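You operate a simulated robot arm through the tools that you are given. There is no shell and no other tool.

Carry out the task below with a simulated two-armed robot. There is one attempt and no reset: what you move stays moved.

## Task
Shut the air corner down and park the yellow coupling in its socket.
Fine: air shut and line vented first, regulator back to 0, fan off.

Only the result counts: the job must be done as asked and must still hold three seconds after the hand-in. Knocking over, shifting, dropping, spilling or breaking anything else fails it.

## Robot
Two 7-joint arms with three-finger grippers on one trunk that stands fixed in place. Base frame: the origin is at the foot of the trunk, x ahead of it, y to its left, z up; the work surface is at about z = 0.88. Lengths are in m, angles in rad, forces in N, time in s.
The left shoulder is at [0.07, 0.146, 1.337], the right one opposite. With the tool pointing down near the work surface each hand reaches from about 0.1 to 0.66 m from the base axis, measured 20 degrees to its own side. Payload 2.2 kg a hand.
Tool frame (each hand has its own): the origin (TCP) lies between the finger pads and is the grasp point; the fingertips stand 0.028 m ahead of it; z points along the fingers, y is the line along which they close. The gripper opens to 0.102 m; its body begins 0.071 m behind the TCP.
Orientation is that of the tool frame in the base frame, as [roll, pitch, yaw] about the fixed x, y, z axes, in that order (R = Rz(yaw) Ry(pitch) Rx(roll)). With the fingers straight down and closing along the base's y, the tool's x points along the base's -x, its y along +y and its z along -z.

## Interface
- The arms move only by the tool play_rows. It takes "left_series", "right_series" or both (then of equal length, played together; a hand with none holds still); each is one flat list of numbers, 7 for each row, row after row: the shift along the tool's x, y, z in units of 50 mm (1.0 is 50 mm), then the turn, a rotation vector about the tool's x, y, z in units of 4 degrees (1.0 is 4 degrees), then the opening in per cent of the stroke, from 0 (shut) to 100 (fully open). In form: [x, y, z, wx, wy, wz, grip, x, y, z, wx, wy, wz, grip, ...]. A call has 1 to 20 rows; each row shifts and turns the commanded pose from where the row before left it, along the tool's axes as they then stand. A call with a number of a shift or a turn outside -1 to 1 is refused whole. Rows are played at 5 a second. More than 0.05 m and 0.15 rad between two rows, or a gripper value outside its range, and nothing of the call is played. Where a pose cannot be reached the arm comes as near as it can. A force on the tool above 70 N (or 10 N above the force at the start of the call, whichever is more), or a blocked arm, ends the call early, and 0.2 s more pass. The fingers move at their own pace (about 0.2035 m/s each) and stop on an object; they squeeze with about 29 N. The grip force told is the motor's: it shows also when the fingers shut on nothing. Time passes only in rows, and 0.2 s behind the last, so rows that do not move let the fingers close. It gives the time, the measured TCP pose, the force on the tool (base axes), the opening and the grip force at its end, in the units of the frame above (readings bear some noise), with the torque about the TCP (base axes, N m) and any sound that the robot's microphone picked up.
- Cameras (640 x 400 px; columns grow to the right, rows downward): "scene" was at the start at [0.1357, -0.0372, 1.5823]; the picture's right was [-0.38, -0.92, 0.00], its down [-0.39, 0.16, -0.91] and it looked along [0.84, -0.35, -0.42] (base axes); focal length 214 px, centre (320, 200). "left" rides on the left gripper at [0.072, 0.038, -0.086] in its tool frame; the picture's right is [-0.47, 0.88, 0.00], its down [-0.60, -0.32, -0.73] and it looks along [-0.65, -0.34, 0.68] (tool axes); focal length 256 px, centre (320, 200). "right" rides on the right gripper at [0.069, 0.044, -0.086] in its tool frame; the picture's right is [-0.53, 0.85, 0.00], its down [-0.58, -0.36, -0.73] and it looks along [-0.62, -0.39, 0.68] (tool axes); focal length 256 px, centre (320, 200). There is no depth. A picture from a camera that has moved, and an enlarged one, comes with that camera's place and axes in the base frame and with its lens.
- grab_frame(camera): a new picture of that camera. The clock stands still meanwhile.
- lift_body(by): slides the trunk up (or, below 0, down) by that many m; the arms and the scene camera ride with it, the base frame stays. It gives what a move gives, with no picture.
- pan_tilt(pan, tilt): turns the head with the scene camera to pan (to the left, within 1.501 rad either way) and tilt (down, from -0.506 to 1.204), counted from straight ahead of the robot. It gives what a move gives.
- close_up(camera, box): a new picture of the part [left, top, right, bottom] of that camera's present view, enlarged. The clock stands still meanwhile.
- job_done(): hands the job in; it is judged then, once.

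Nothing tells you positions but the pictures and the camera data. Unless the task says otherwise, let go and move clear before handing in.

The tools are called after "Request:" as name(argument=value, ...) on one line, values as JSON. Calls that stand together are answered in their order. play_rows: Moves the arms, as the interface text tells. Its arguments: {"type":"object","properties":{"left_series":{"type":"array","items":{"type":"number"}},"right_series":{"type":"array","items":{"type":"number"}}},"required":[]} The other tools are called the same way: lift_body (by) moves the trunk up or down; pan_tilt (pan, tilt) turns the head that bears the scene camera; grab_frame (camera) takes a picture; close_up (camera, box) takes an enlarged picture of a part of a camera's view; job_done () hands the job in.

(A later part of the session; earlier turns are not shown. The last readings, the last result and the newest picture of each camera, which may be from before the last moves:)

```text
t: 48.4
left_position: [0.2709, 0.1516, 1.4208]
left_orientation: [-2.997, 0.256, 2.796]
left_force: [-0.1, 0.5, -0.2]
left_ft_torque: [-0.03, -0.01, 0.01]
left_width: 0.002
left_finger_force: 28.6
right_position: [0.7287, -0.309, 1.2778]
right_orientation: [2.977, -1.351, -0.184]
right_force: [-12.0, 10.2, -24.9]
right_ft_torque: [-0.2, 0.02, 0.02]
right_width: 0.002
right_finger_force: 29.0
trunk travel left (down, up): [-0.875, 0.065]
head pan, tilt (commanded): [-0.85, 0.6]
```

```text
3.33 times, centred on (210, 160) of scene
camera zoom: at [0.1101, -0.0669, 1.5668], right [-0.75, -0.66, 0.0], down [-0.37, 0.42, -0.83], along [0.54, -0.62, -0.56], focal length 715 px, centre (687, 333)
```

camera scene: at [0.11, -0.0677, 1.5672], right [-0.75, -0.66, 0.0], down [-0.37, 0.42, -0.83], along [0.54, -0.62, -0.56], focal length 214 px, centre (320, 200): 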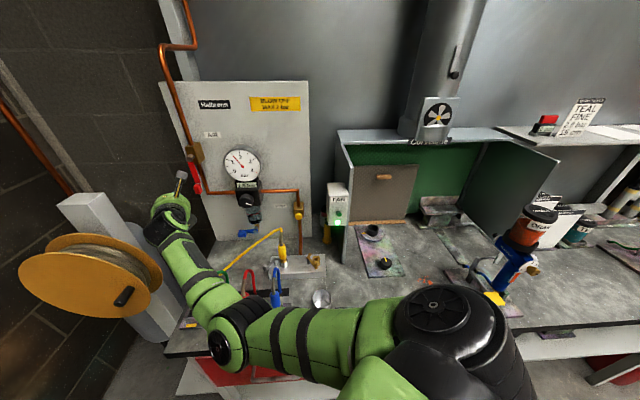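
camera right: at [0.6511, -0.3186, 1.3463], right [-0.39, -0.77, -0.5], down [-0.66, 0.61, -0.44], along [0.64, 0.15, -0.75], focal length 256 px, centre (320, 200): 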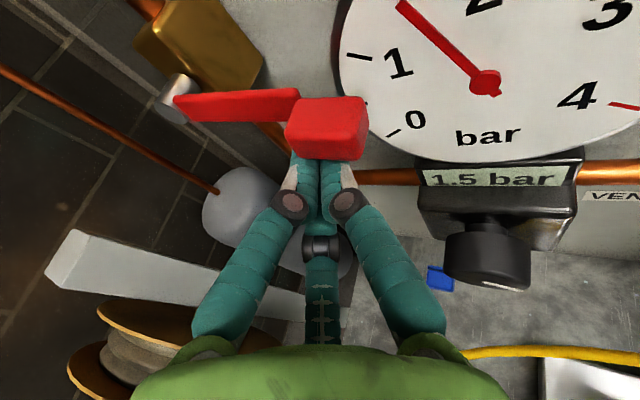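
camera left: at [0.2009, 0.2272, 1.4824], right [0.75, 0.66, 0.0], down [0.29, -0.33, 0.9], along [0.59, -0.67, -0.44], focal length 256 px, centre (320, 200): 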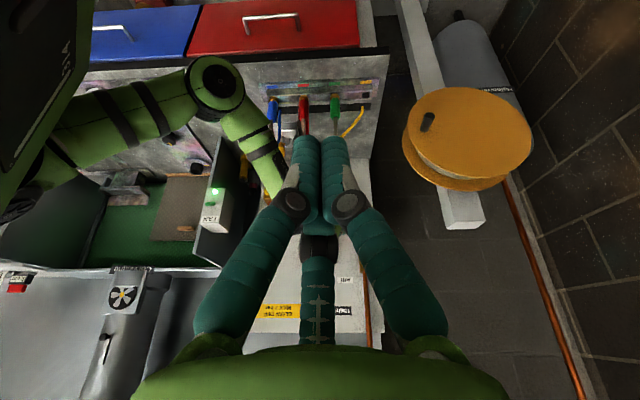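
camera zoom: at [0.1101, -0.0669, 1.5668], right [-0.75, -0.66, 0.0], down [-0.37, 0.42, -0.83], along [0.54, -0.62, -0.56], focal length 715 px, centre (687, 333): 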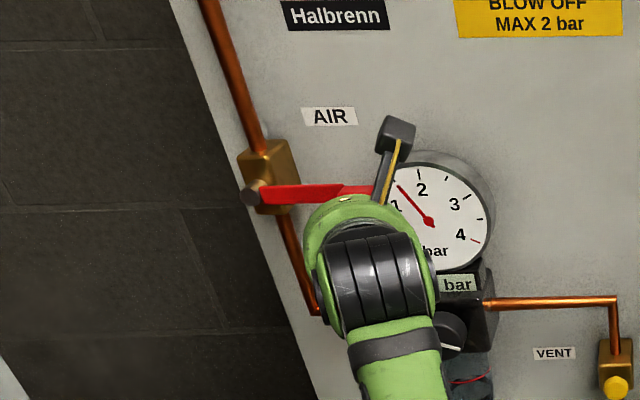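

The lever is at its closed stop (horizontal). I'll back off and pull clear.

Request:
play_rows(right_series=[-0.5, -0.013, 0.1, 0, 0, 0, 0, -0.11, -0.28, -0.59, 0, 0, 0, 0, -0.11, -0.28, -0.59, 0, 0, 0, 0, -0.11, -0.28, -0.59, 0, 0, 0, 0])

Request:
grab_frame(camera="right")

Request:
grab_frame(camera="scene")

Request:
close_up(camera="scene", box=[150, 110, 310, 230])

```text
t: 49.5
left_position: [0.2708, 0.1494, 1.4238]
left_orientation: [-2.999, 0.257, 2.793]
left_force: [0.0, -0.1, 0.3]
left_ft_torque: [0.0, 0.0, 0.01]
left_width: 0.0021
left_finger_force: 29.1
right_position: [0.6578, -0.2689, 1.2833]
right_orientation: [2.824, -1.411, -0.082]
right_force: [0.1, 0.8, 0.2]
right_ft_torque: [0.01, -0.02, 0.03]
right_width: 0.0021
right_finger_force: 28.9
trunk travel left (down, up): [-0.875, 0.065]
head pan, tilt (commanded): [-0.85, 0.6]
stopped in row 4 (right hand): the arm was blocked; the commanded pose is now the measured one
```

```text
taken
camera right: at [0.5736, -0.2779, 1.3667], right [-0.41, -0.77, -0.49], down [-0.62, 0.63, -0.48], along [0.67, 0.1, -0.73], focal length 256 px, centre (320, 200)
```

right: 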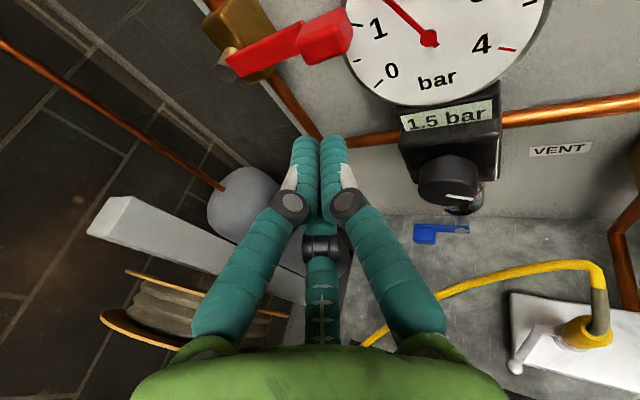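

```text
taken
camera scene: at [0.1091, -0.0697, 1.5672], right [-0.75, -0.66, 0.0], down [-0.37, 0.43, -0.82], along [0.54, -0.62, -0.57], focal length 214 px, centre (320, 200)
```

scene: 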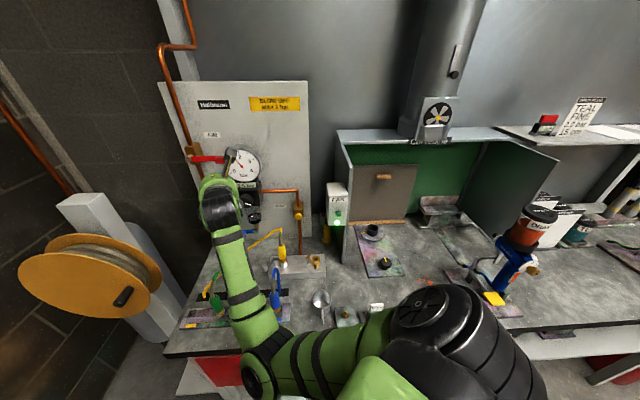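

```text
3.33 times, centred on (230, 170) of scene
camera zoom: at [0.1091, -0.0697, 1.5672], right [-0.75, -0.66, 0.0], down [-0.37, 0.43, -0.82], along [0.54, -0.62, -0.57], focal length 715 px, centre (620, 300)
```

zoom: 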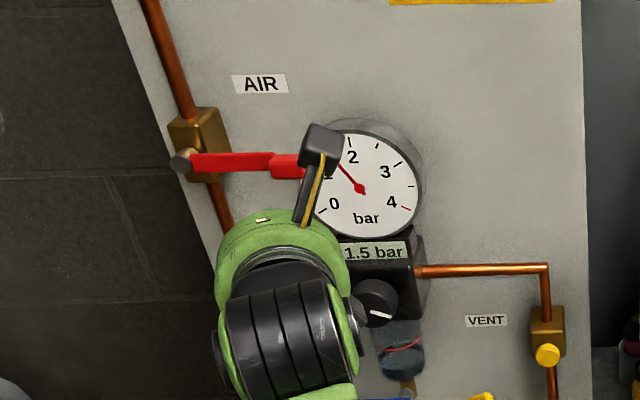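

The AIR valve is closed. Next is the vent button at about (0.583, -0.486, 1.062). I'll raise the trunk a little for elbow clearance, then slide right along the panel while turning the hand.

Request:
play_rows(right_series=[-0.069, 0.616, -0.245, 0, 0, 0, 0, -0.069, 0.616, -0.245, 0, 0, 0, 0])

Request:
grab_frame(camera="scene")

```text
t: 50.1
left_position: [0.2698, 0.1466, 1.4239]
left_orientation: [-3.004, 0.257, 2.795]
left_force: [0.7, 0.0, 0.1]
left_ft_torque: [0.04, 0.01, 0.06]
left_width: 0.0022
left_finger_force: 29.3
right_position: [0.61, -0.3147, 1.2827]
right_orientation: [2.864, -1.409, -0.115]
right_force: [-0.5, -0.7, -0.2]
right_ft_torque: [0.0, 0.0, 0.01]
right_width: 0.0022
right_finger_force: 28.3
trunk travel left (down, up): [-0.875, 0.065]
head pan, tilt (commanded): [-0.85, 0.6]
```

```text
taken
camera scene: at [0.1077, -0.0713, 1.5673], right [-0.75, -0.66, 0.0], down [-0.37, 0.43, -0.82], along [0.54, -0.62, -0.57], focal length 214 px, centre (320, 200)
```

scene: 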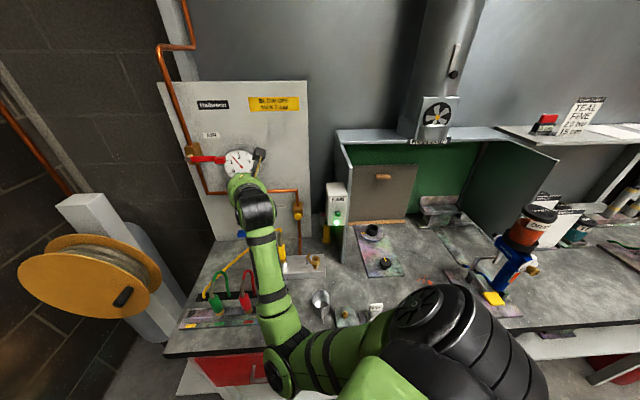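

Request:
lift_body(by=0.055)

Request:
play_rows(right_series=[0, 0, 0, -0.905, -0.046, 0.138, 0, 0, 0, 0, -0.905, -0.046, 0.138, 0, 0, 0, 0, -0.905, -0.046, 0.138, 0, 0, 0, 0, -0.905, -0.046, 0.138, 0, 0, 0, 0, -0.905, -0.046, 0.138, 0, 0, 0.2, 0, 0, -1, 0, 0, 0, 0.2, 0, 0, -1, 0, 0, 0, 0.2, 0, 0, -1, 0, 0, 0, 0.2, 0, 0, -1, 0, 0])

Request:
grab_frame(camera="scene")

Request:
grab_frame(camera="right")

```text
t: 51.1
left_position: [0.2706, 0.1499, 1.4775]
left_orientation: [-2.999, 0.256, 2.796]
left_force: [-0.4, -0.2, 0.4]
left_ft_torque: [-0.04, -0.01, -0.01]
left_width: 0.0023
left_finger_force: 29.0
right_position: [0.6117, -0.3123, 1.3375]
right_orientation: [2.843, -1.409, -0.096]
right_force: [0.0, -0.3, 0.6]
right_ft_torque: [0.03, -0.02, -0.06]
right_width: 0.0019
right_finger_force: 28.9
trunk travel left (down, up): [-0.93, 0.01]
head pan, tilt (commanded): [-0.85, 0.6]
```

```text
t: 53.1
left_position: [0.2702, 0.15, 1.4779]
left_orientation: [-3.0, 0.257, 2.795]
left_force: [-0.1, 0.5, -0.7]
left_ft_torque: [-0.01, -0.01, -0.01]
left_width: 0.0022
left_finger_force: 28.8
right_position: [0.5829, -0.3544, 1.3441]
right_orientation: [2.972, -1.147, -0.577]
right_force: [0.0, -1.0, 0.8]
right_ft_torque: [-0.04, 0.0, -0.03]
right_width: 0.0022
right_finger_force: 28.5
trunk travel left (down, up): [-0.93, 0.01]
head pan, tilt (commanded): [-0.85, 0.6]
```

```text
taken
camera scene: at [0.1089, -0.0686, 1.6223], right [-0.75, -0.66, 0.0], down [-0.37, 0.42, -0.83], along [0.54, -0.62, -0.56], focal length 214 px, centre (320, 200)
```

scene: 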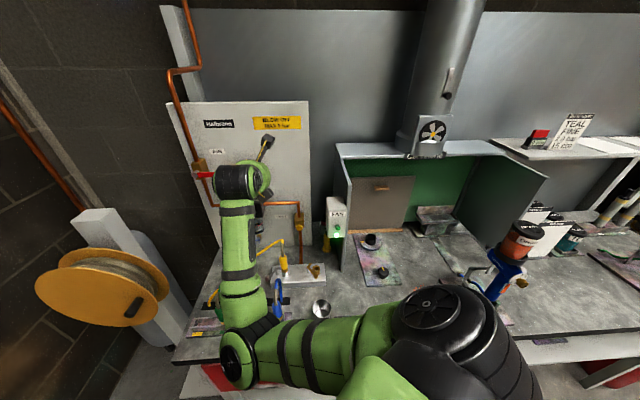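

```text
taken
camera right: at [0.5208, -0.3486, 1.4449], right [-0.75, -0.51, -0.43], down [-0.44, 0.86, -0.26], along [0.5, 0.0, -0.87], focal length 256 px, centre (320, 200)
```

right: 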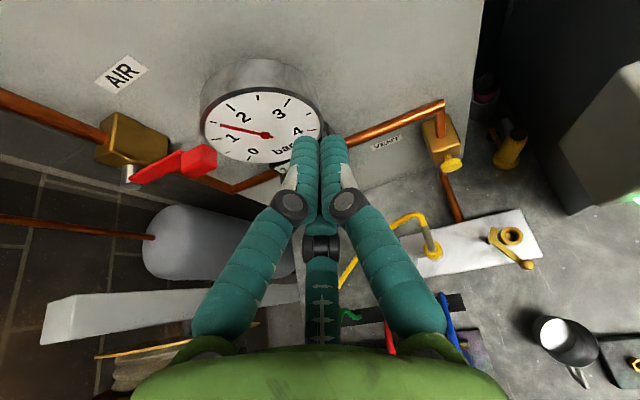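

Request:
play_rows(right_series=[-0.08, 0.93, -0.02, 0, 0, 0, 0, -0.08, 0.93, -0.02, 0, 0, 0, 0, 0, 0, 0, 0, -1, 0, 0, 0, 0, 0, 0, -1, 0, 0, 0, 0, 0, 0, -1, 0, 0, 0, 0, 0, 0, -1, 0, 0, -0.664, -0.06, 0.557, 0, 0, 0, 0, -0.664, -0.06, 0.557, 0, 0, 0, 0, -0.664, -0.06, 0.557, 0, 0, 0, 0])

Request:
grab_frame(camera="scene")

Request:
grab_frame(camera="right")

```text
t: 55.3
left_position: [0.2701, 0.1515, 1.4783]
left_orientation: [-2.999, 0.259, 2.798]
left_force: [-0.2, 0.1, 0.3]
left_ft_torque: [-0.01, 0.01, 0.0]
left_width: 0.0022
left_finger_force: 29.1
right_position: [0.5153, -0.4331, 1.2275]
right_orientation: [3.046, -0.907, -0.686]
right_force: [0.0, 1.2, -0.2]
right_ft_torque: [0.02, 0.01, 0.0]
right_width: 0.0023
right_finger_force: 28.9
trunk travel left (down, up): [-0.93, 0.01]
head pan, tilt (commanded): [-0.85, 0.6]
stopped in row 9 (right hand): the arm was blocked; the commanded pose is now the measured one
```

```text
taken
camera scene: at [0.109, -0.0675, 1.6223], right [-0.75, -0.66, 0.0], down [-0.37, 0.42, -0.83], along [0.54, -0.62, -0.56], focal length 214 px, centre (320, 200)
```

scene: 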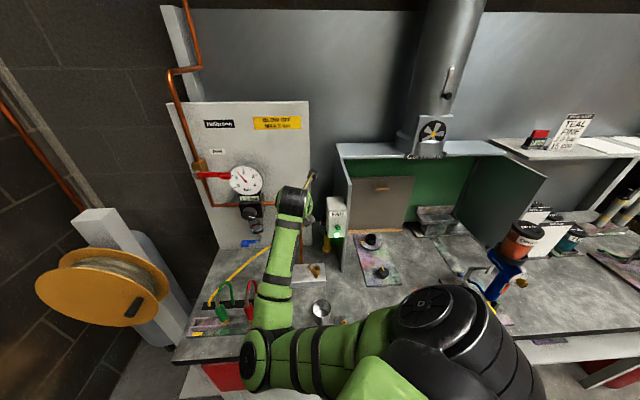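

```text
taken
camera right: at [0.4717, -0.4434, 1.3376], right [-0.84, -0.4, -0.37], down [-0.42, 0.91, -0.03], along [0.35, 0.13, -0.93], focal length 256 px, centre (320, 200)
```

right: 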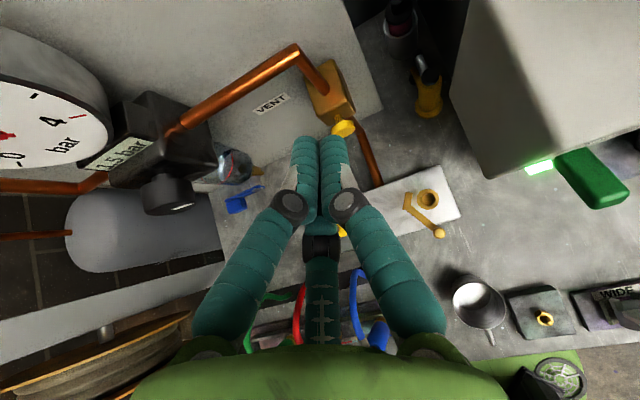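

Request:
play_rows(right_series=[-0.53, -0.097, 0.503, 0, 0, 0, 0, -0.53, -0.097, 0.503, 0, 0, 0, 0, -0.53, -0.097, 0.503, 0, 0, 0, 0])

Request:
grab_frame(camera="right")

Request:
grab_frame(camera="scene")

```text
t: 56.3
left_position: [0.2687, 0.1495, 1.4773]
left_orientation: [-3.0, 0.257, 2.792]
left_force: [0.8, -0.7, 0.2]
left_ft_torque: [-0.01, 0.02, 0.0]
left_width: 0.0022
left_finger_force: 29.0
right_position: [0.5274, -0.465, 1.1457]
right_orientation: [3.022, -0.967, -0.703]
right_force: [-0.3, 0.1, 0.2]
right_ft_torque: [-0.01, 0.01, 0.03]
right_width: 0.0021
right_finger_force: 28.8
trunk travel left (down, up): [-0.93, 0.01]
head pan, tilt (commanded): [-0.85, 0.6]
stopped in row 3 (right hand): the arm was blocked; the commanded pose is now the measured one
```

```text
taken
camera right: at [0.4792, -0.4677, 1.254], right [-0.84, -0.39, -0.38], down [-0.39, 0.92, -0.09], along [0.39, 0.07, -0.92], focal length 256 px, centre (320, 200)
```

right: 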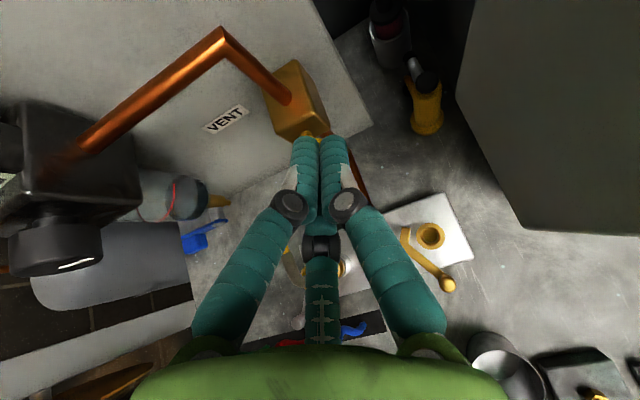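

```text
taken
camera scene: at [0.1087, -0.0687, 1.6223], right [-0.75, -0.66, 0.0], down [-0.37, 0.42, -0.83], along [0.54, -0.62, -0.56], focal length 214 px, centre (320, 200)
```

scene: 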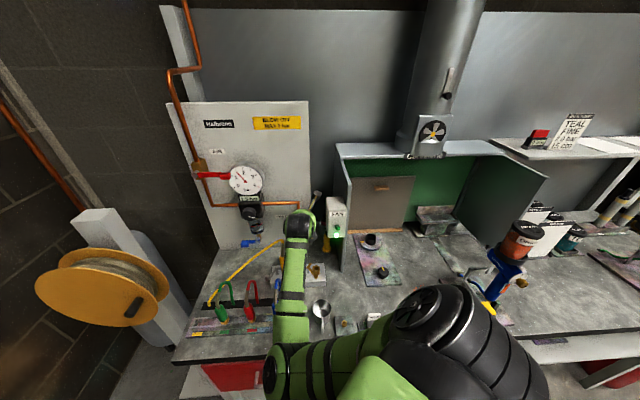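

The arm halts when its elbow swings quickly, so I'll use smaller, slower steps. First I'll shift away from the fan box and roll the hand so its camera sits straight above.

Request:
play_rows(right_series=[0.012, -0.25, -0.013, 0, 0, 0, 0, 0.012, -0.25, -0.013, 0, 0, 0, 0, 0, 0, 0, 0, 0, -0.8, 0, 0, 0, 0, 0, 0, -0.8, 0, 0, 0, 0, 0, 0, -0.8, 0, 0, 0, 0, 0, 0, -0.8, 0, 0, 0, 0, 0, 0, -0.8, 0, 0, 0, 0, 0, 0, -0.8, 0, 0, 0, 0, 0, 0, -0.8, 0, 0, 0, 0, 0, 0, -0.8, 0])

Request:
grab_frame(camera="right")

Request:
grab_frame(camera="scene")

```text
t: 58.5
left_position: [0.2696, 0.1496, 1.4775]
left_orientation: [-3.003, 0.256, 2.796]
left_force: [-1.1, -0.3, -0.4]
left_ft_torque: [0.0, -0.01, -0.01]
left_width: 0.0022
left_finger_force: 28.9
right_position: [0.5452, -0.4433, 1.1447]
right_orientation: [2.511, -0.792, -0.045]
right_force: [-0.3, 0.1, -0.7]
right_ft_torque: [-0.03, -0.02, 0.01]
right_width: 0.0024
right_finger_force: 28.6
trunk travel left (down, up): [-0.93, 0.01]
head pan, tilt (commanded): [-0.85, 0.6]
```

```text
taken
camera right: at [0.5274, -0.4284, 1.2609], right [-0.76, -0.65, -0.03], down [-0.64, 0.76, -0.15], along [0.12, -0.09, -0.99], focal length 256 px, centre (320, 200)
```

right: 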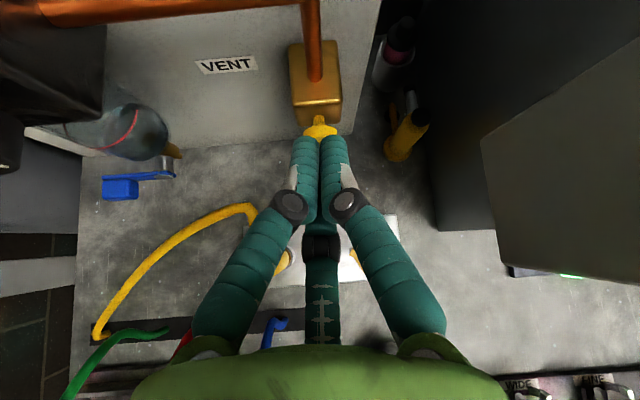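

```text
taken
camera scene: at [0.1088, -0.0688, 1.6223], right [-0.75, -0.66, 0.0], down [-0.37, 0.42, -0.83], along [0.54, -0.62, -0.56], focal length 214 px, centre (320, 200)
```

scene: 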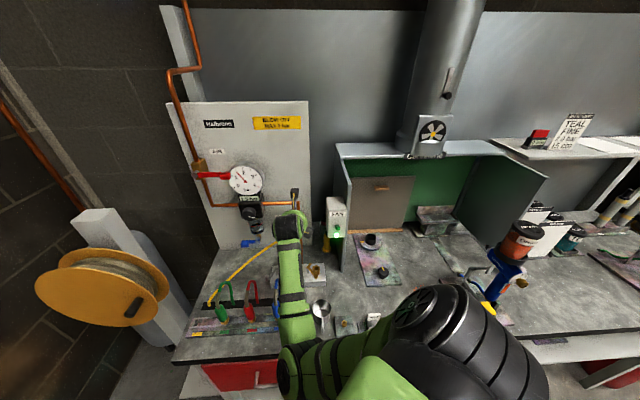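

The button is straight ahead of the fingertips in view. I'll lower the hand to the button's height.

Request:
play_rows(right_series=[-0.224, -0.13, 0.179, 0, 0, 0, 0, -0.224, -0.13, 0.179, 0, 0, 0, 0, -0.224, -0.13, 0.179, 0, 0, 0, 0, -0.224, -0.13, 0.179, 0, 0, 0, 0])

Request:
grab_frame(camera="right")

Request:
close_up(camera="scene", box=[220, 170, 380, 290])

```text
t: 59.5
left_position: [0.269, 0.1499, 1.4764]
left_orientation: [-3.0, 0.257, 2.796]
left_force: [0.3, -0.3, 0.6]
left_ft_torque: [-0.02, -0.01, 0.0]
left_width: 0.0019
left_finger_force: 28.5
right_position: [0.5444, -0.4436, 1.0828]
right_orientation: [2.511, -0.794, -0.048]
right_force: [0.0, -0.7, 0.2]
right_ft_torque: [0.01, 0.0, 0.0]
right_width: 0.0021
right_finger_force: 29.1
trunk travel left (down, up): [-0.93, 0.01]
head pan, tilt (commanded): [-0.85, 0.6]
```

```text
taken
camera right: at [0.5258, -0.4286, 1.1984], right [-0.76, -0.65, -0.03], down [-0.64, 0.76, -0.15], along [0.12, -0.09, -0.99], focal length 256 px, centre (320, 200)
```

right: 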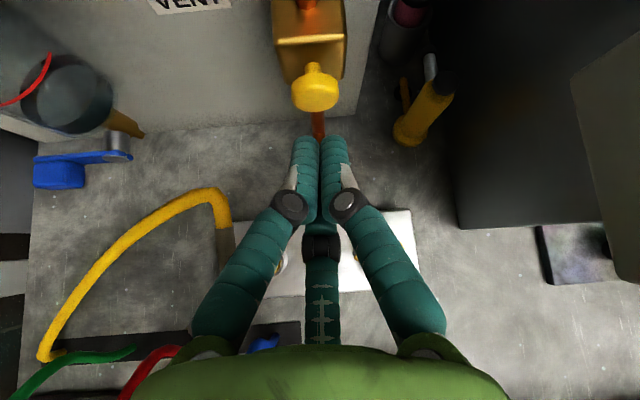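

```text
3.33 times, centred on (300, 230) of scene
camera zoom: at [0.1089, -0.0689, 1.6223], right [-0.75, -0.66, 0.0], down [-0.37, 0.42, -0.82], along [0.54, -0.62, -0.57], focal length 715 px, centre (387, 100)
```

zoom: 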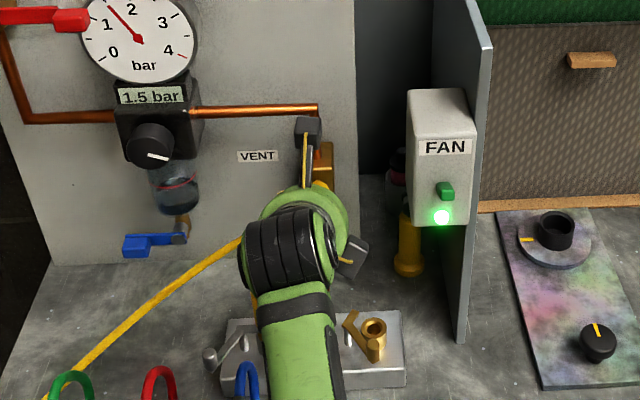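

Request:
play_rows(right_series=[0.104, 0.047, 0.164, 0, 0, 0, 0, 0.104, 0.047, 0.164, 0, 0, 0, 0, 0.104, 0.047, 0.164, 0, 0, 0, 0])

Request:
grab_frame(camera="right")

```text
t: 60.3
left_position: [0.27, 0.1506, 1.4781]
left_orientation: [-2.998, 0.256, 2.795]
left_force: [-0.8, -0.1, -0.2]
left_ft_torque: [0.03, 0.03, 0.03]
left_width: 0.002
left_finger_force: 29.1
right_position: [0.5654, -0.4643, 1.0816]
right_orientation: [2.512, -0.793, -0.046]
right_force: [0.1, -0.4, 1.0]
right_ft_torque: [-0.04, 0.0, -0.01]
right_width: 0.0023
right_finger_force: 31.3
trunk travel left (down, up): [-0.93, 0.01]
head pan, tilt (commanded): [-0.85, 0.6]
```

```text
taken
camera right: at [0.5478, -0.4487, 1.1976], right [-0.76, -0.65, -0.03], down [-0.64, 0.76, -0.15], along [0.12, -0.09, -0.99], focal length 256 px, centre (320, 200)
```

right: 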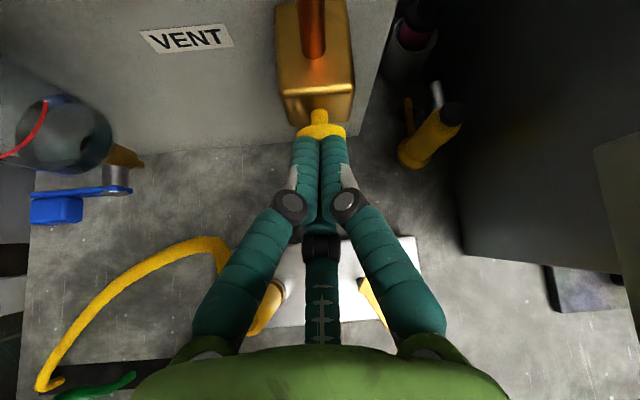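

Request:
play_rows(right_series=[0.052, 0.023, 0.082, 0, 0, 0, 0, 0.052, 0.023, 0.082, 0, 0, 0, 0])

Request:
grab_frame(camera="right")

Request:
close_up(camera="scene", box=[220, 160, 300, 220])

```text
t: 60.9
left_position: [0.2675, 0.1516, 1.4778]
left_orientation: [-2.999, 0.259, 2.796]
left_force: [0.2, -0.3, -0.3]
left_ft_torque: [-0.01, -0.02, 0.0]
left_width: 0.0019
left_finger_force: 29.1
right_position: [0.5723, -0.4699, 1.0821]
right_orientation: [2.511, -0.794, -0.047]
right_force: [-3.2, 3.0, 0.9]
right_ft_torque: [0.02, 0.01, -0.05]
right_width: 0.0061
right_finger_force: 31.6
trunk travel left (down, up): [-0.93, 0.01]
head pan, tilt (commanded): [-0.85, 0.6]
heard: click
```

```text
taken
camera right: at [0.5534, -0.4545, 1.198], right [-0.76, -0.65, -0.03], down [-0.64, 0.76, -0.15], along [0.12, -0.09, -0.99], focal length 256 px, centre (320, 200)
```

right: 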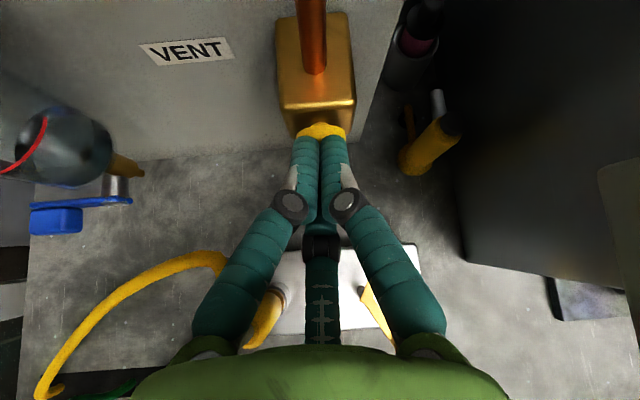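

```text
6.67 times, centred on (260, 190) of scene
camera zoom: at [0.1069, -0.0666, 1.6225], right [-0.75, -0.66, 0.0], down [-0.37, 0.42, -0.83], along [0.55, -0.62, -0.56], focal length 1430 px, centre (720, 267)
```

zoom: 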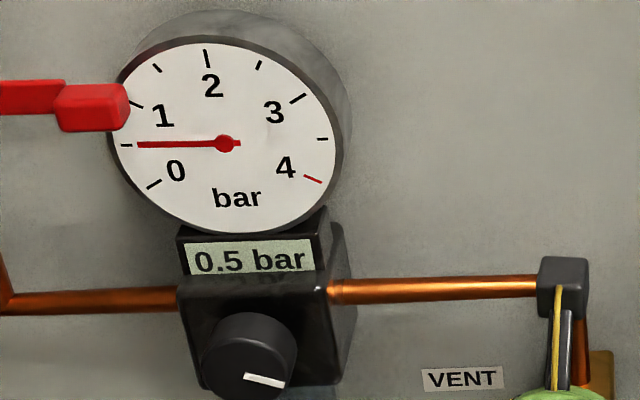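

A click, and the pressure is falling (0.5 bar). I'll hold the button pressed.

Request:
play_rows(right_series=[0, 0, 0, 0, 0, 0, 0, 0, 0, 0, 0, 0, 0, 0, 0, 0, 0, 0, 0, 0, 0, 0, 0, 0, 0, 0, 0, 0, 0, 0, 0, 0, 0, 0, 0, 0, 0, 0, 0, 0, 0, 0, 0, 0, 0, 0, 0, 0, 0, 0, 0, 0, 0, 0, 0, 0])

Request:
close_up(camera="scene", box=[220, 160, 300, 220])

```text
t: 62.7
left_position: [0.2684, 0.1506, 1.4788]
left_orientation: [-2.998, 0.259, 2.796]
left_force: [0.2, -1.0, -0.5]
left_ft_torque: [0.0, 0.0, 0.01]
left_width: 0.0021
left_finger_force: 29.6
right_position: [0.5727, -0.4691, 1.0813]
right_orientation: [2.51, -0.794, -0.045]
right_force: [-2.5, 3.7, 1.6]
right_ft_torque: [0.04, 0.01, 0.04]
right_width: 0.006
right_finger_force: 31.4
trunk travel left (down, up): [-0.93, 0.01]
head pan, tilt (commanded): [-0.85, 0.6]
```

```text
6.67 times, centred on (260, 190) of scene
camera zoom: at [0.1074, -0.0668, 1.6225], right [-0.75, -0.66, 0.0], down [-0.37, 0.42, -0.83], along [0.55, -0.62, -0.56], focal length 1430 px, centre (720, 267)
```

zoom: 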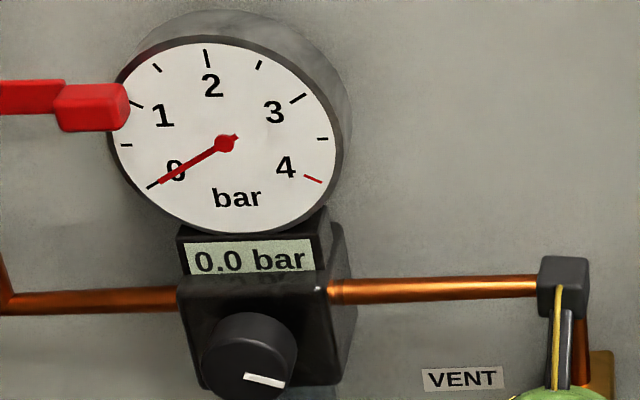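

The line is vented: gauge and display read 0.0 bar. I'll retreat from the vent button and rise, then look at the regulator knob and check the hose heights for clearance.

Request:
play_rows(right_series=[-0.207, -0.094, -0.329, 0, 0, 0, 0, -0.207, -0.094, -0.329, 0, 0, 0, 0, -0.207, -0.094, -0.329, 0, 0, 0, 0, 0.356, 0.207, -0.284, 0, 0, 0, 0, 0.356, 0.207, -0.284, 0, 0, 0, 0, 0.356, 0.207, -0.284, 0, 0, 0, 0, 0.356, 0.207, -0.284, 0, 0, 0, 0])

Request:
grab_frame(camera="right")

Request:
grab_frame(camera="scene")

Request:
close_up(camera="scene", box=[170, 160, 370, 360])

```text
t: 64.3
left_position: [0.2694, 0.1487, 1.4779]
left_orientation: [-2.998, 0.256, 2.794]
left_force: [-0.4, 0.6, -0.3]
left_ft_torque: [-0.02, 0.0, -0.01]
left_width: 0.0024
left_finger_force: 29.1
right_position: [0.5316, -0.4283, 1.18]
right_orientation: [2.515, -0.791, -0.049]
right_force: [0.0, -0.1, -0.2]
right_ft_torque: [0.0, 0.0, 0.02]
right_width: 0.0021
right_finger_force: 31.3
trunk travel left (down, up): [-0.93, 0.01]
head pan, tilt (commanded): [-0.85, 0.6]
```

```text
taken
camera right: at [0.5138, -0.4142, 1.296], right [-0.76, -0.65, -0.03], down [-0.64, 0.76, -0.15], along [0.12, -0.09, -0.99], focal length 256 px, centre (320, 200)
```

right: 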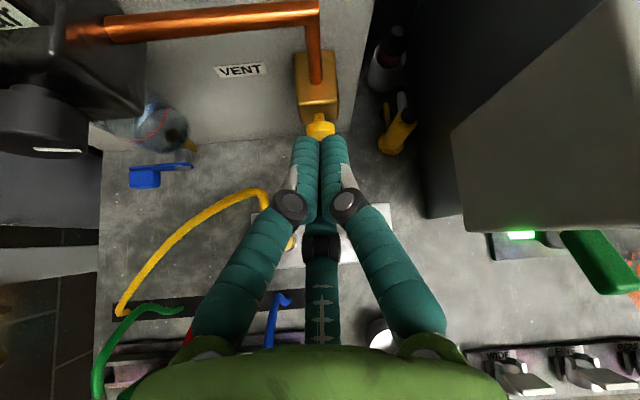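

```text
taken
camera scene: at [0.109, -0.069, 1.6222], right [-0.75, -0.66, 0.0], down [-0.37, 0.42, -0.82], along [0.54, -0.62, -0.57], focal length 214 px, centre (320, 200)
```

scene: 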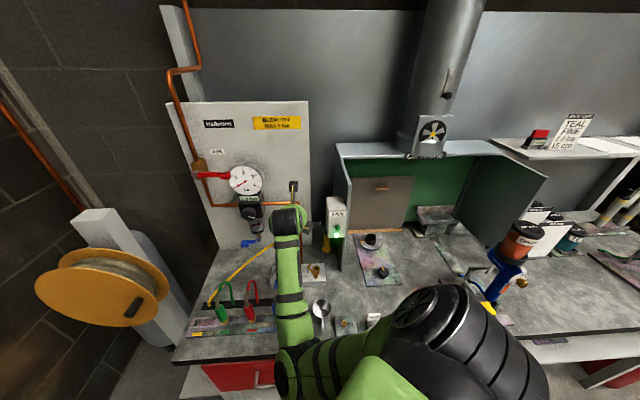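

```text
2.00 times, centred on (270, 260) of scene
camera zoom: at [0.109, -0.069, 1.6222], right [-0.75, -0.66, 0.0], down [-0.37, 0.42, -0.82], along [0.54, -0.62, -0.57], focal length 429 px, centre (420, 80)
```

zoom: 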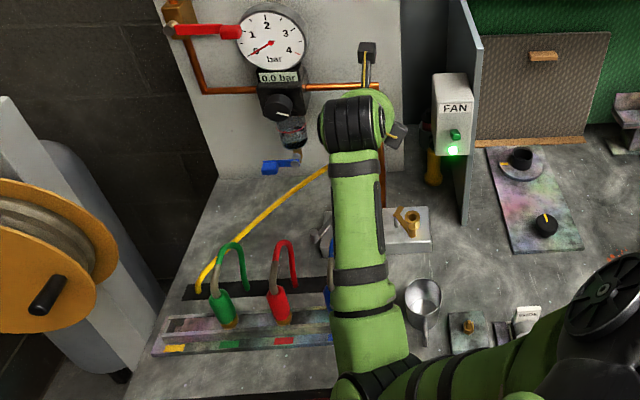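

Request:
play_rows(right_series=[0.427, 0.248, -0.342, 0, 0, 0, 0, 0.427, 0.248, -0.342, 0, 0, 0, 0, 0.427, 0.248, -0.342, 0, 0, 0, 0, 0.427, 0.248, -0.342, 0, 0, 0, 0, 0, 0, 0, 0.446, -0.831, -0.045, 0, 0, 0, 0, 0.446, -0.831, -0.045, 0, 0, 0, 0, 0.446, -0.831, -0.045, 0, 0, 0, 0, 0.446, -0.831, -0.045, 0, 0, 0, 0, 0.446, -0.831, -0.045, 0, 0, 0, 0, 0.446, -0.831, -0.045, 0, 0, 0, 0, 0.446, -0.831, -0.045, 0, 0, 0, 0, 0.446, -0.831, -0.045, 0, 0, 0, 0, 0.446, -0.831, -0.045, 0])

Request:
grab_frame(camera="right")

Request:
grab_frame(camera="scene")

```text
t: 67.1
left_position: [0.2696, 0.1496, 1.4776]
left_orientation: [-3.0, 0.256, 2.794]
left_force: [0.1, -0.6, 0.6]
left_ft_torque: [-0.01, -0.01, -0.02]
left_width: 0.002
left_finger_force: 29.3
right_position: [0.5303, -0.4296, 1.3004]
right_orientation: [2.916, -0.306, -0.266]
right_force: [0.1, 0.8, 0.2]
right_ft_torque: [-0.01, 0.01, -0.02]
right_width: 0.002
right_finger_force: 31.7
trunk travel left (down, up): [-0.93, 0.01]
head pan, tilt (commanded): [-0.85, 0.6]
```

```text
taken
camera right: at [0.5617, -0.463, 1.4105], right [-0.76, -0.65, 0.02], down [-0.58, 0.69, 0.43], along [-0.29, 0.32, -0.9], focal length 256 px, centre (320, 200)
```

right: 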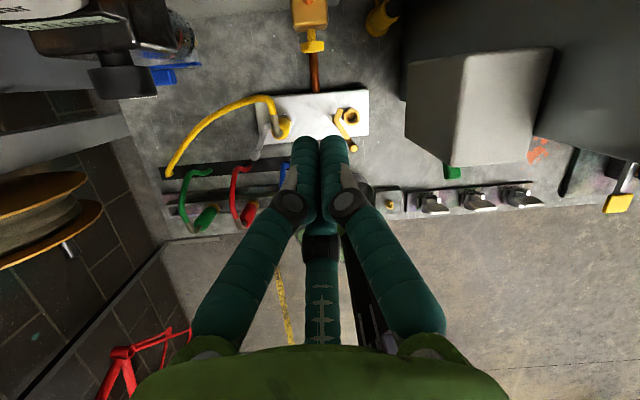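

```text
taken
camera scene: at [0.109, -0.069, 1.6222], right [-0.75, -0.66, 0.0], down [-0.37, 0.42, -0.82], along [0.54, -0.62, -0.57], focal length 214 px, centre (320, 200)
```

scene: 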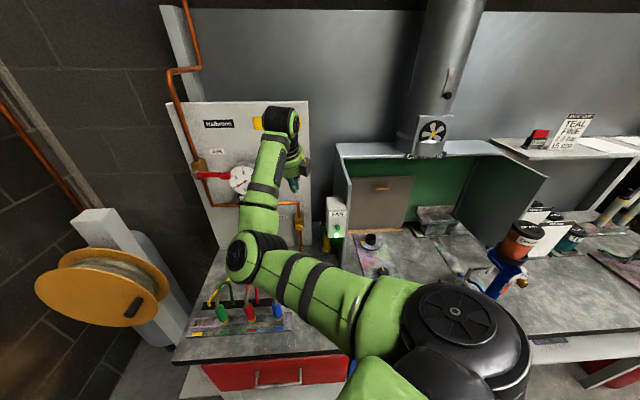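

Request:
play_rows(right_series=[0, 0, 0, 0, 0, -1, 0, 0, 0, 0, 0, 0, -1, 0, 0, 0, 0, 0, 0, -1, 0, 0, 0, 0, 0, 0, -1, 0, 0, 0, 0, 0, 0, -1, 0, 0, 0, 0, 0, 0, -1, 0, 0, 0, 0, 0, 0, -1, 0, 0, 0, 0, 0, 0, -1, 0, 0, 0, 0, 0, 0, -1, 0, 0, 0, 0, 0, 0, -1, 0, 0, 0, 0, 0, 0, -1, 0, 0, 0, 0, 0, 0, -1, 0, 0, 0, 0, 0, 0, -1, 0, 0, 0, 0, 0, 0, -1, 0, 0, 0, 0, 0, 0, -1, 0, 0, 0, 0, 0, 0, -1, 0, 0, 0, 0, 0, 0, -1, 0, 0, 0, 0, 0, 0, -1, 0])

Request:
grab_frame(camera="right")

Request:
close_up(camera="scene", box=[220, 100, 380, 260])

```text
t: 70.9
left_position: [0.2691, 0.1503, 1.4772]
left_orientation: [-2.999, 0.257, 2.795]
left_force: [-0.5, 0.8, 0.3]
left_ft_torque: [0.03, -0.01, -0.01]
left_width: 0.002
left_finger_force: 28.9
right_position: [0.5327, -0.4292, 1.302]
right_orientation: [2.78, 0.108, 0.936]
right_force: [0.0, 0.0, -0.4]
right_ft_torque: [-0.01, 0.02, 0.0]
right_width: 0.002
right_finger_force: 31.6
trunk travel left (down, up): [-0.93, 0.01]
head pan, tilt (commanded): [-0.85, 0.6]
```

```text
taken
camera right: at [0.5868, -0.3728, 1.3896], right [0.34, -0.87, 0.36], down [-0.79, -0.06, 0.61], along [-0.51, -0.49, -0.7], focal length 256 px, centre (320, 200)
```

right: 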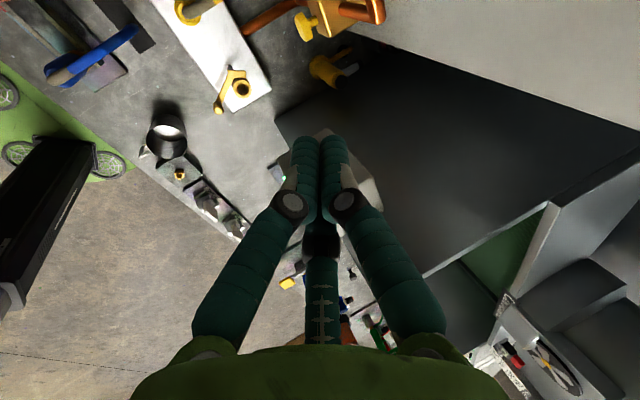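

```text
2.50 times, centred on (300, 180) of scene
camera zoom: at [0.1088, -0.0686, 1.6223], right [-0.75, -0.66, 0.0], down [-0.37, 0.42, -0.83], along [0.54, -0.62, -0.56], focal length 536 px, centre (370, 250)
```

zoom: 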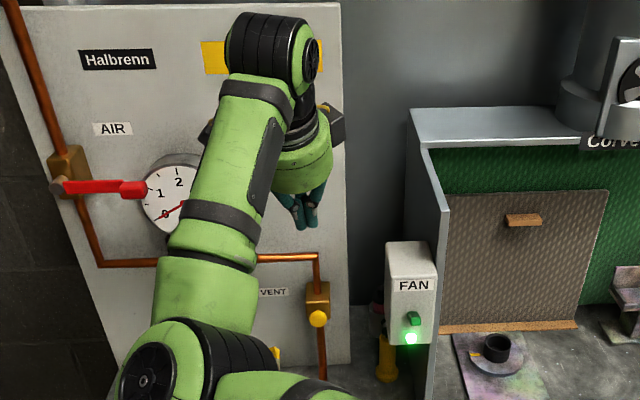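

Now I'll move the hand in front of the fan box face, above the toggle.

Request:
play_rows(right_series=[-0.475, -0.322, -0.067, 0, 0, 0, 0, -0.475, -0.322, -0.067, 0, 0, 0, 0, -0.475, -0.322, -0.067, 0, 0, 0, 0, -0.475, -0.322, -0.067, 0, 0, 0, 0, -0.475, -0.322, -0.067, 0, 0, 0, 0])

Request:
grab_frame(camera="right")

Request:
grab_frame(camera="scene")

Request:
close_up(camera="scene", box=[280, 140, 400, 260])

```text
t: 72.1
left_position: [0.2687, 0.1493, 1.4776]
left_orientation: [-3.0, 0.26, 2.794]
left_force: [0.1, 0.8, 0.5]
left_ft_torque: [0.0, -0.01, -0.03]
left_width: 0.0022
left_finger_force: 28.6
right_position: [0.3936, -0.4784, 1.2992]
right_orientation: [2.78, 0.109, 0.937]
right_force: [0.2, -0.3, 0.8]
right_ft_torque: [-0.01, -0.05, 0.03]
right_width: 0.002
right_finger_force: 31.0
trunk travel left (down, up): [-0.93, 0.01]
head pan, tilt (commanded): [-0.85, 0.6]
```

```text
taken
camera right: at [0.4504, -0.4215, 1.3869], right [0.34, -0.87, 0.36], down [-0.79, -0.06, 0.61], along [-0.51, -0.49, -0.7], focal length 256 px, centre (320, 200)
```

right: 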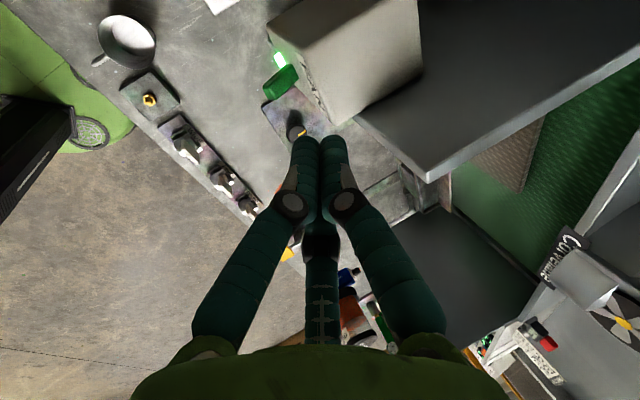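

```text
taken
camera scene: at [0.1076, -0.0694, 1.6223], right [-0.75, -0.66, 0.0], down [-0.37, 0.42, -0.83], along [0.54, -0.62, -0.56], focal length 214 px, centre (320, 200)
```

scene: 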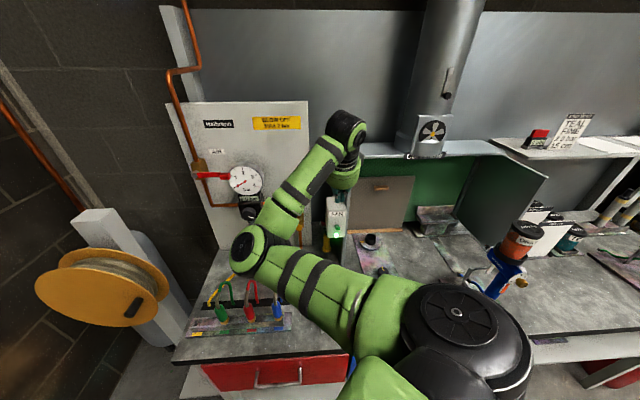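

```text
3.33 times, centred on (340, 200) of scene
camera zoom: at [0.1076, -0.0694, 1.6223], right [-0.75, -0.66, 0.0], down [-0.37, 0.42, -0.83], along [0.54, -0.62, -0.56], focal length 715 px, centre (253, 200)
```

zoom: 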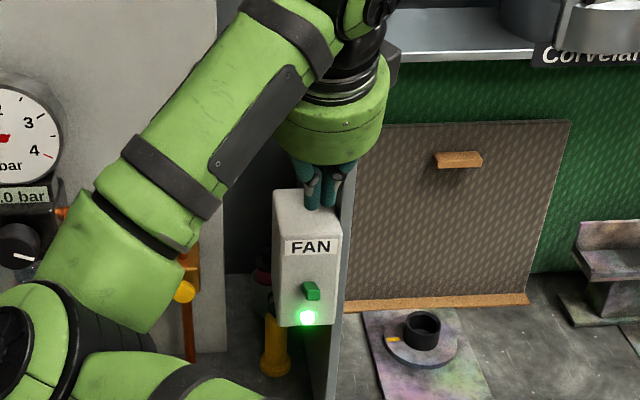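

Request:
play_rows(right_series=[0.043, -0.14, 0.372, 0, 0, 0, 0, 0.043, -0.14, 0.372, 0, 0, 0, 0, 0.043, -0.14, 0.372, 0, 0, 0, 0, 0.043, -0.14, 0.372, 0, 0, 0, 0])

Request:
grab_frame(camera="right")

Request:
close_up(camera="scene", box=[300, 170, 380, 250])

```text
t: 73.1
left_position: [0.2704, 0.1507, 1.477]
left_orientation: [-3.0, 0.256, 2.794]
left_force: [-1.2, 0.5, -0.1]
left_ft_torque: [0.01, -0.01, 0.01]
left_width: 0.0021
left_finger_force: 28.5
right_position: [0.3962, -0.4746, 1.2205]
right_orientation: [2.782, 0.11, 0.932]
right_force: [0.0, 0.2, -0.6]
right_ft_torque: [-0.01, -0.03, 0.03]
right_width: 0.0022
right_finger_force: 31.3
trunk travel left (down, up): [-0.93, 0.01]
head pan, tilt (commanded): [-0.85, 0.6]
```

```text
taken
camera right: at [0.4514, -0.4192, 1.309], right [0.34, -0.87, 0.36], down [-0.79, -0.06, 0.61], along [-0.52, -0.49, -0.7], focal length 256 px, centre (320, 200)
```

right: 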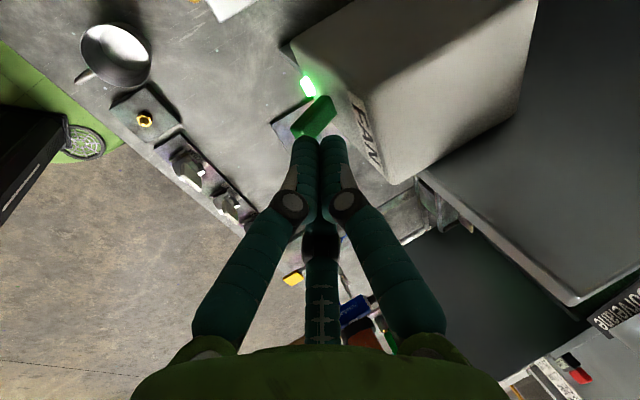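

```text
5.00 times, centred on (340, 210) of scene
camera zoom: at [0.1093, -0.0686, 1.6223], right [-0.75, -0.66, 0.0], down [-0.37, 0.42, -0.82], along [0.54, -0.62, -0.57], focal length 1072 px, centre (220, 150)
```

zoom: 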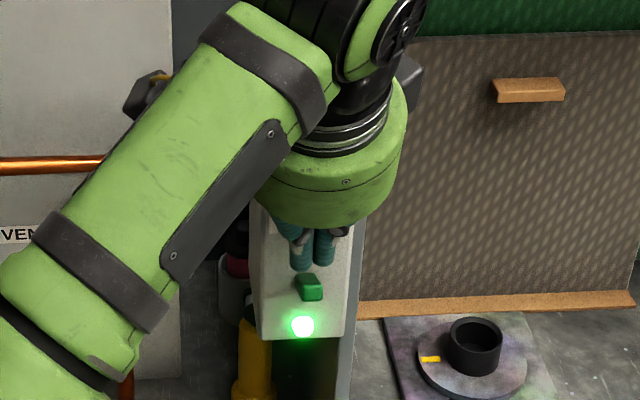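

Request:
play_rows(right_series=[0.022, -0.07, 0.186, 0, 0, 0, 0, 0.022, -0.07, 0.186, 0, 0, 0, 0, 0.022, -0.07, 0.186, 0, 0, 0, 0])

Request:
grab_frame(camera="right")

Request:
close_up(camera="scene", box=[300, 170, 380, 250])

```text
t: 73.9
left_position: [0.2686, 0.15, 1.4784]
left_orientation: [-2.998, 0.26, 2.794]
left_force: [0.1, -0.2, -1.2]
left_ft_torque: [0.02, -0.03, -0.02]
left_width: 0.0022
left_finger_force: 29.2
right_position: [0.3945, -0.4748, 1.1919]
right_orientation: [2.778, 0.11, 0.934]
right_force: [-2.2, 1.1, 0.2]
right_ft_torque: [-0.05, -0.06, 0.02]
right_width: 0.0022
right_finger_force: 31.8
trunk travel left (down, up): [-0.93, 0.01]
head pan, tilt (commanded): [-0.85, 0.6]
```

```text
taken
camera right: at [0.4494, -0.4184, 1.2803], right [0.34, -0.87, 0.36], down [-0.79, -0.06, 0.61], along [-0.51, -0.49, -0.7], focal length 256 px, centre (320, 200)
```

right: 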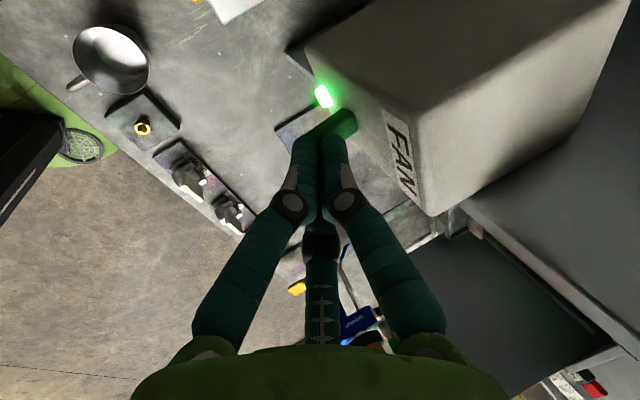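

```text
5.00 times, centred on (340, 210) of scene
camera zoom: at [0.1078, -0.0675, 1.6224], right [-0.75, -0.66, 0.0], down [-0.37, 0.42, -0.83], along [0.54, -0.62, -0.56], focal length 1072 px, centre (220, 150)
```

zoom: 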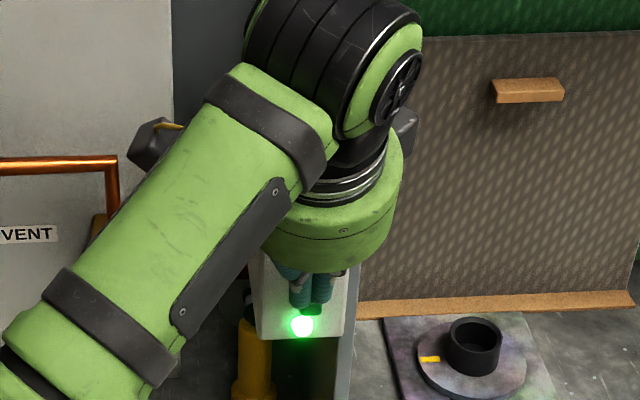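

Request:
play_rows(right_series=[-0.026, 0.084, -0.223, 0, 0, 0, 0, -0.018, 0.11, 0.044, 0, 0, 0, 0])

Request:
close_up(camera="right", box=[240, 60, 400, 180])

```text
t: 74.5
left_position: [0.2701, 0.1491, 1.4784]
left_orientation: [-2.999, 0.254, 2.795]
left_force: [0.0, -0.1, 0.2]
left_ft_torque: [0.03, -0.01, 0.0]
left_width: 0.0023
left_finger_force: 29.1
right_position: [0.3997, -0.4807, 1.2046]
right_orientation: [2.779, 0.108, 0.935]
right_force: [1.1, 0.1, 0.6]
right_ft_torque: [0.04, -0.01, -0.02]
right_width: 0.0022
right_finger_force: 31.3
trunk travel left (down, up): [-0.93, 0.01]
head pan, tilt (commanded): [-0.85, 0.6]
```

```text
3.33 times, centred on (320, 120) of right
camera zoom: at [0.4551, -0.4245, 1.2923], right [0.34, -0.87, 0.36], down [-0.79, -0.06, 0.61], along [-0.51, -0.49, -0.7], focal length 853 px, centre (320, 467)
```

zoom: 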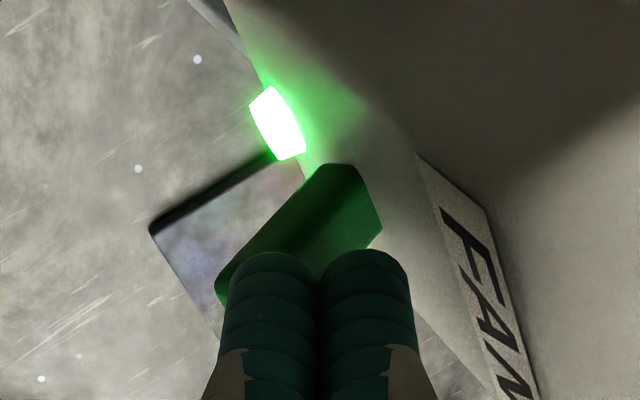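

Request:
play_rows(right_series=[0.017, -0.056, 0.149, 0, 0, 0, 0, 0.017, -0.056, 0.149, 0, 0, 0, 0, 0.017, -0.056, 0.149, 0, 0, 0, 0])

Request:
close_up(camera="right", box=[240, 60, 400, 180])

Request:
close_up(camera="scene", box=[300, 170, 380, 250])

```text
t: 75.3
left_position: [0.2691, 0.1494, 1.478]
left_orientation: [-3.002, 0.256, 2.794]
left_force: [-0.1, -0.2, 0.2]
left_ft_torque: [0.03, -0.02, 0.0]
left_width: 0.002
left_finger_force: 28.9
right_position: [0.3986, -0.4828, 1.1802]
right_orientation: [2.78, 0.109, 0.935]
right_force: [0.5, 0.4, 0.9]
right_ft_torque: [0.03, 0.02, -0.01]
right_width: 0.0023
right_finger_force: 31.7
trunk travel left (down, up): [-0.93, 0.01]
head pan, tilt (commanded): [-0.85, 0.6]
heard: click
```

```text
3.33 times, centred on (320, 120) of right
camera zoom: at [0.4542, -0.4262, 1.2677], right [0.34, -0.87, 0.36], down [-0.79, -0.06, 0.61], along [-0.51, -0.49, -0.7], focal length 853 px, centre (320, 467)
```

zoom: 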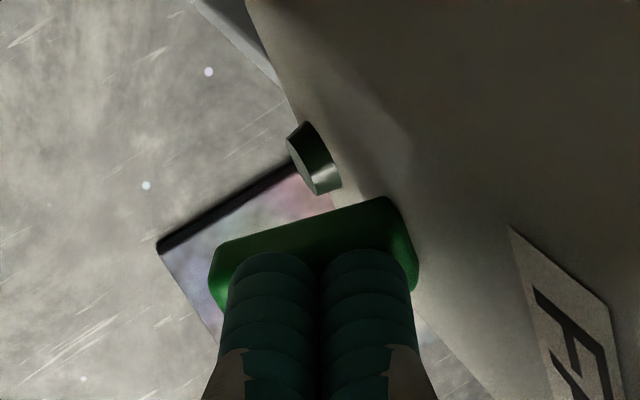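

```text
5.00 times, centred on (340, 210) of scene
camera zoom: at [0.1086, -0.0689, 1.6223], right [-0.75, -0.66, 0.0], down [-0.37, 0.42, -0.83], along [0.54, -0.62, -0.56], focal length 1072 px, centre (220, 150)
```

zoom: 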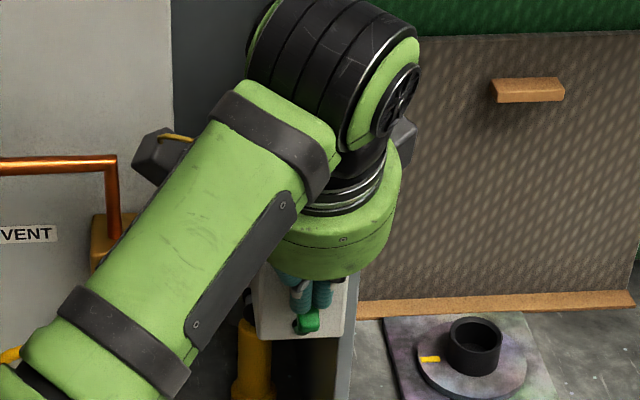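

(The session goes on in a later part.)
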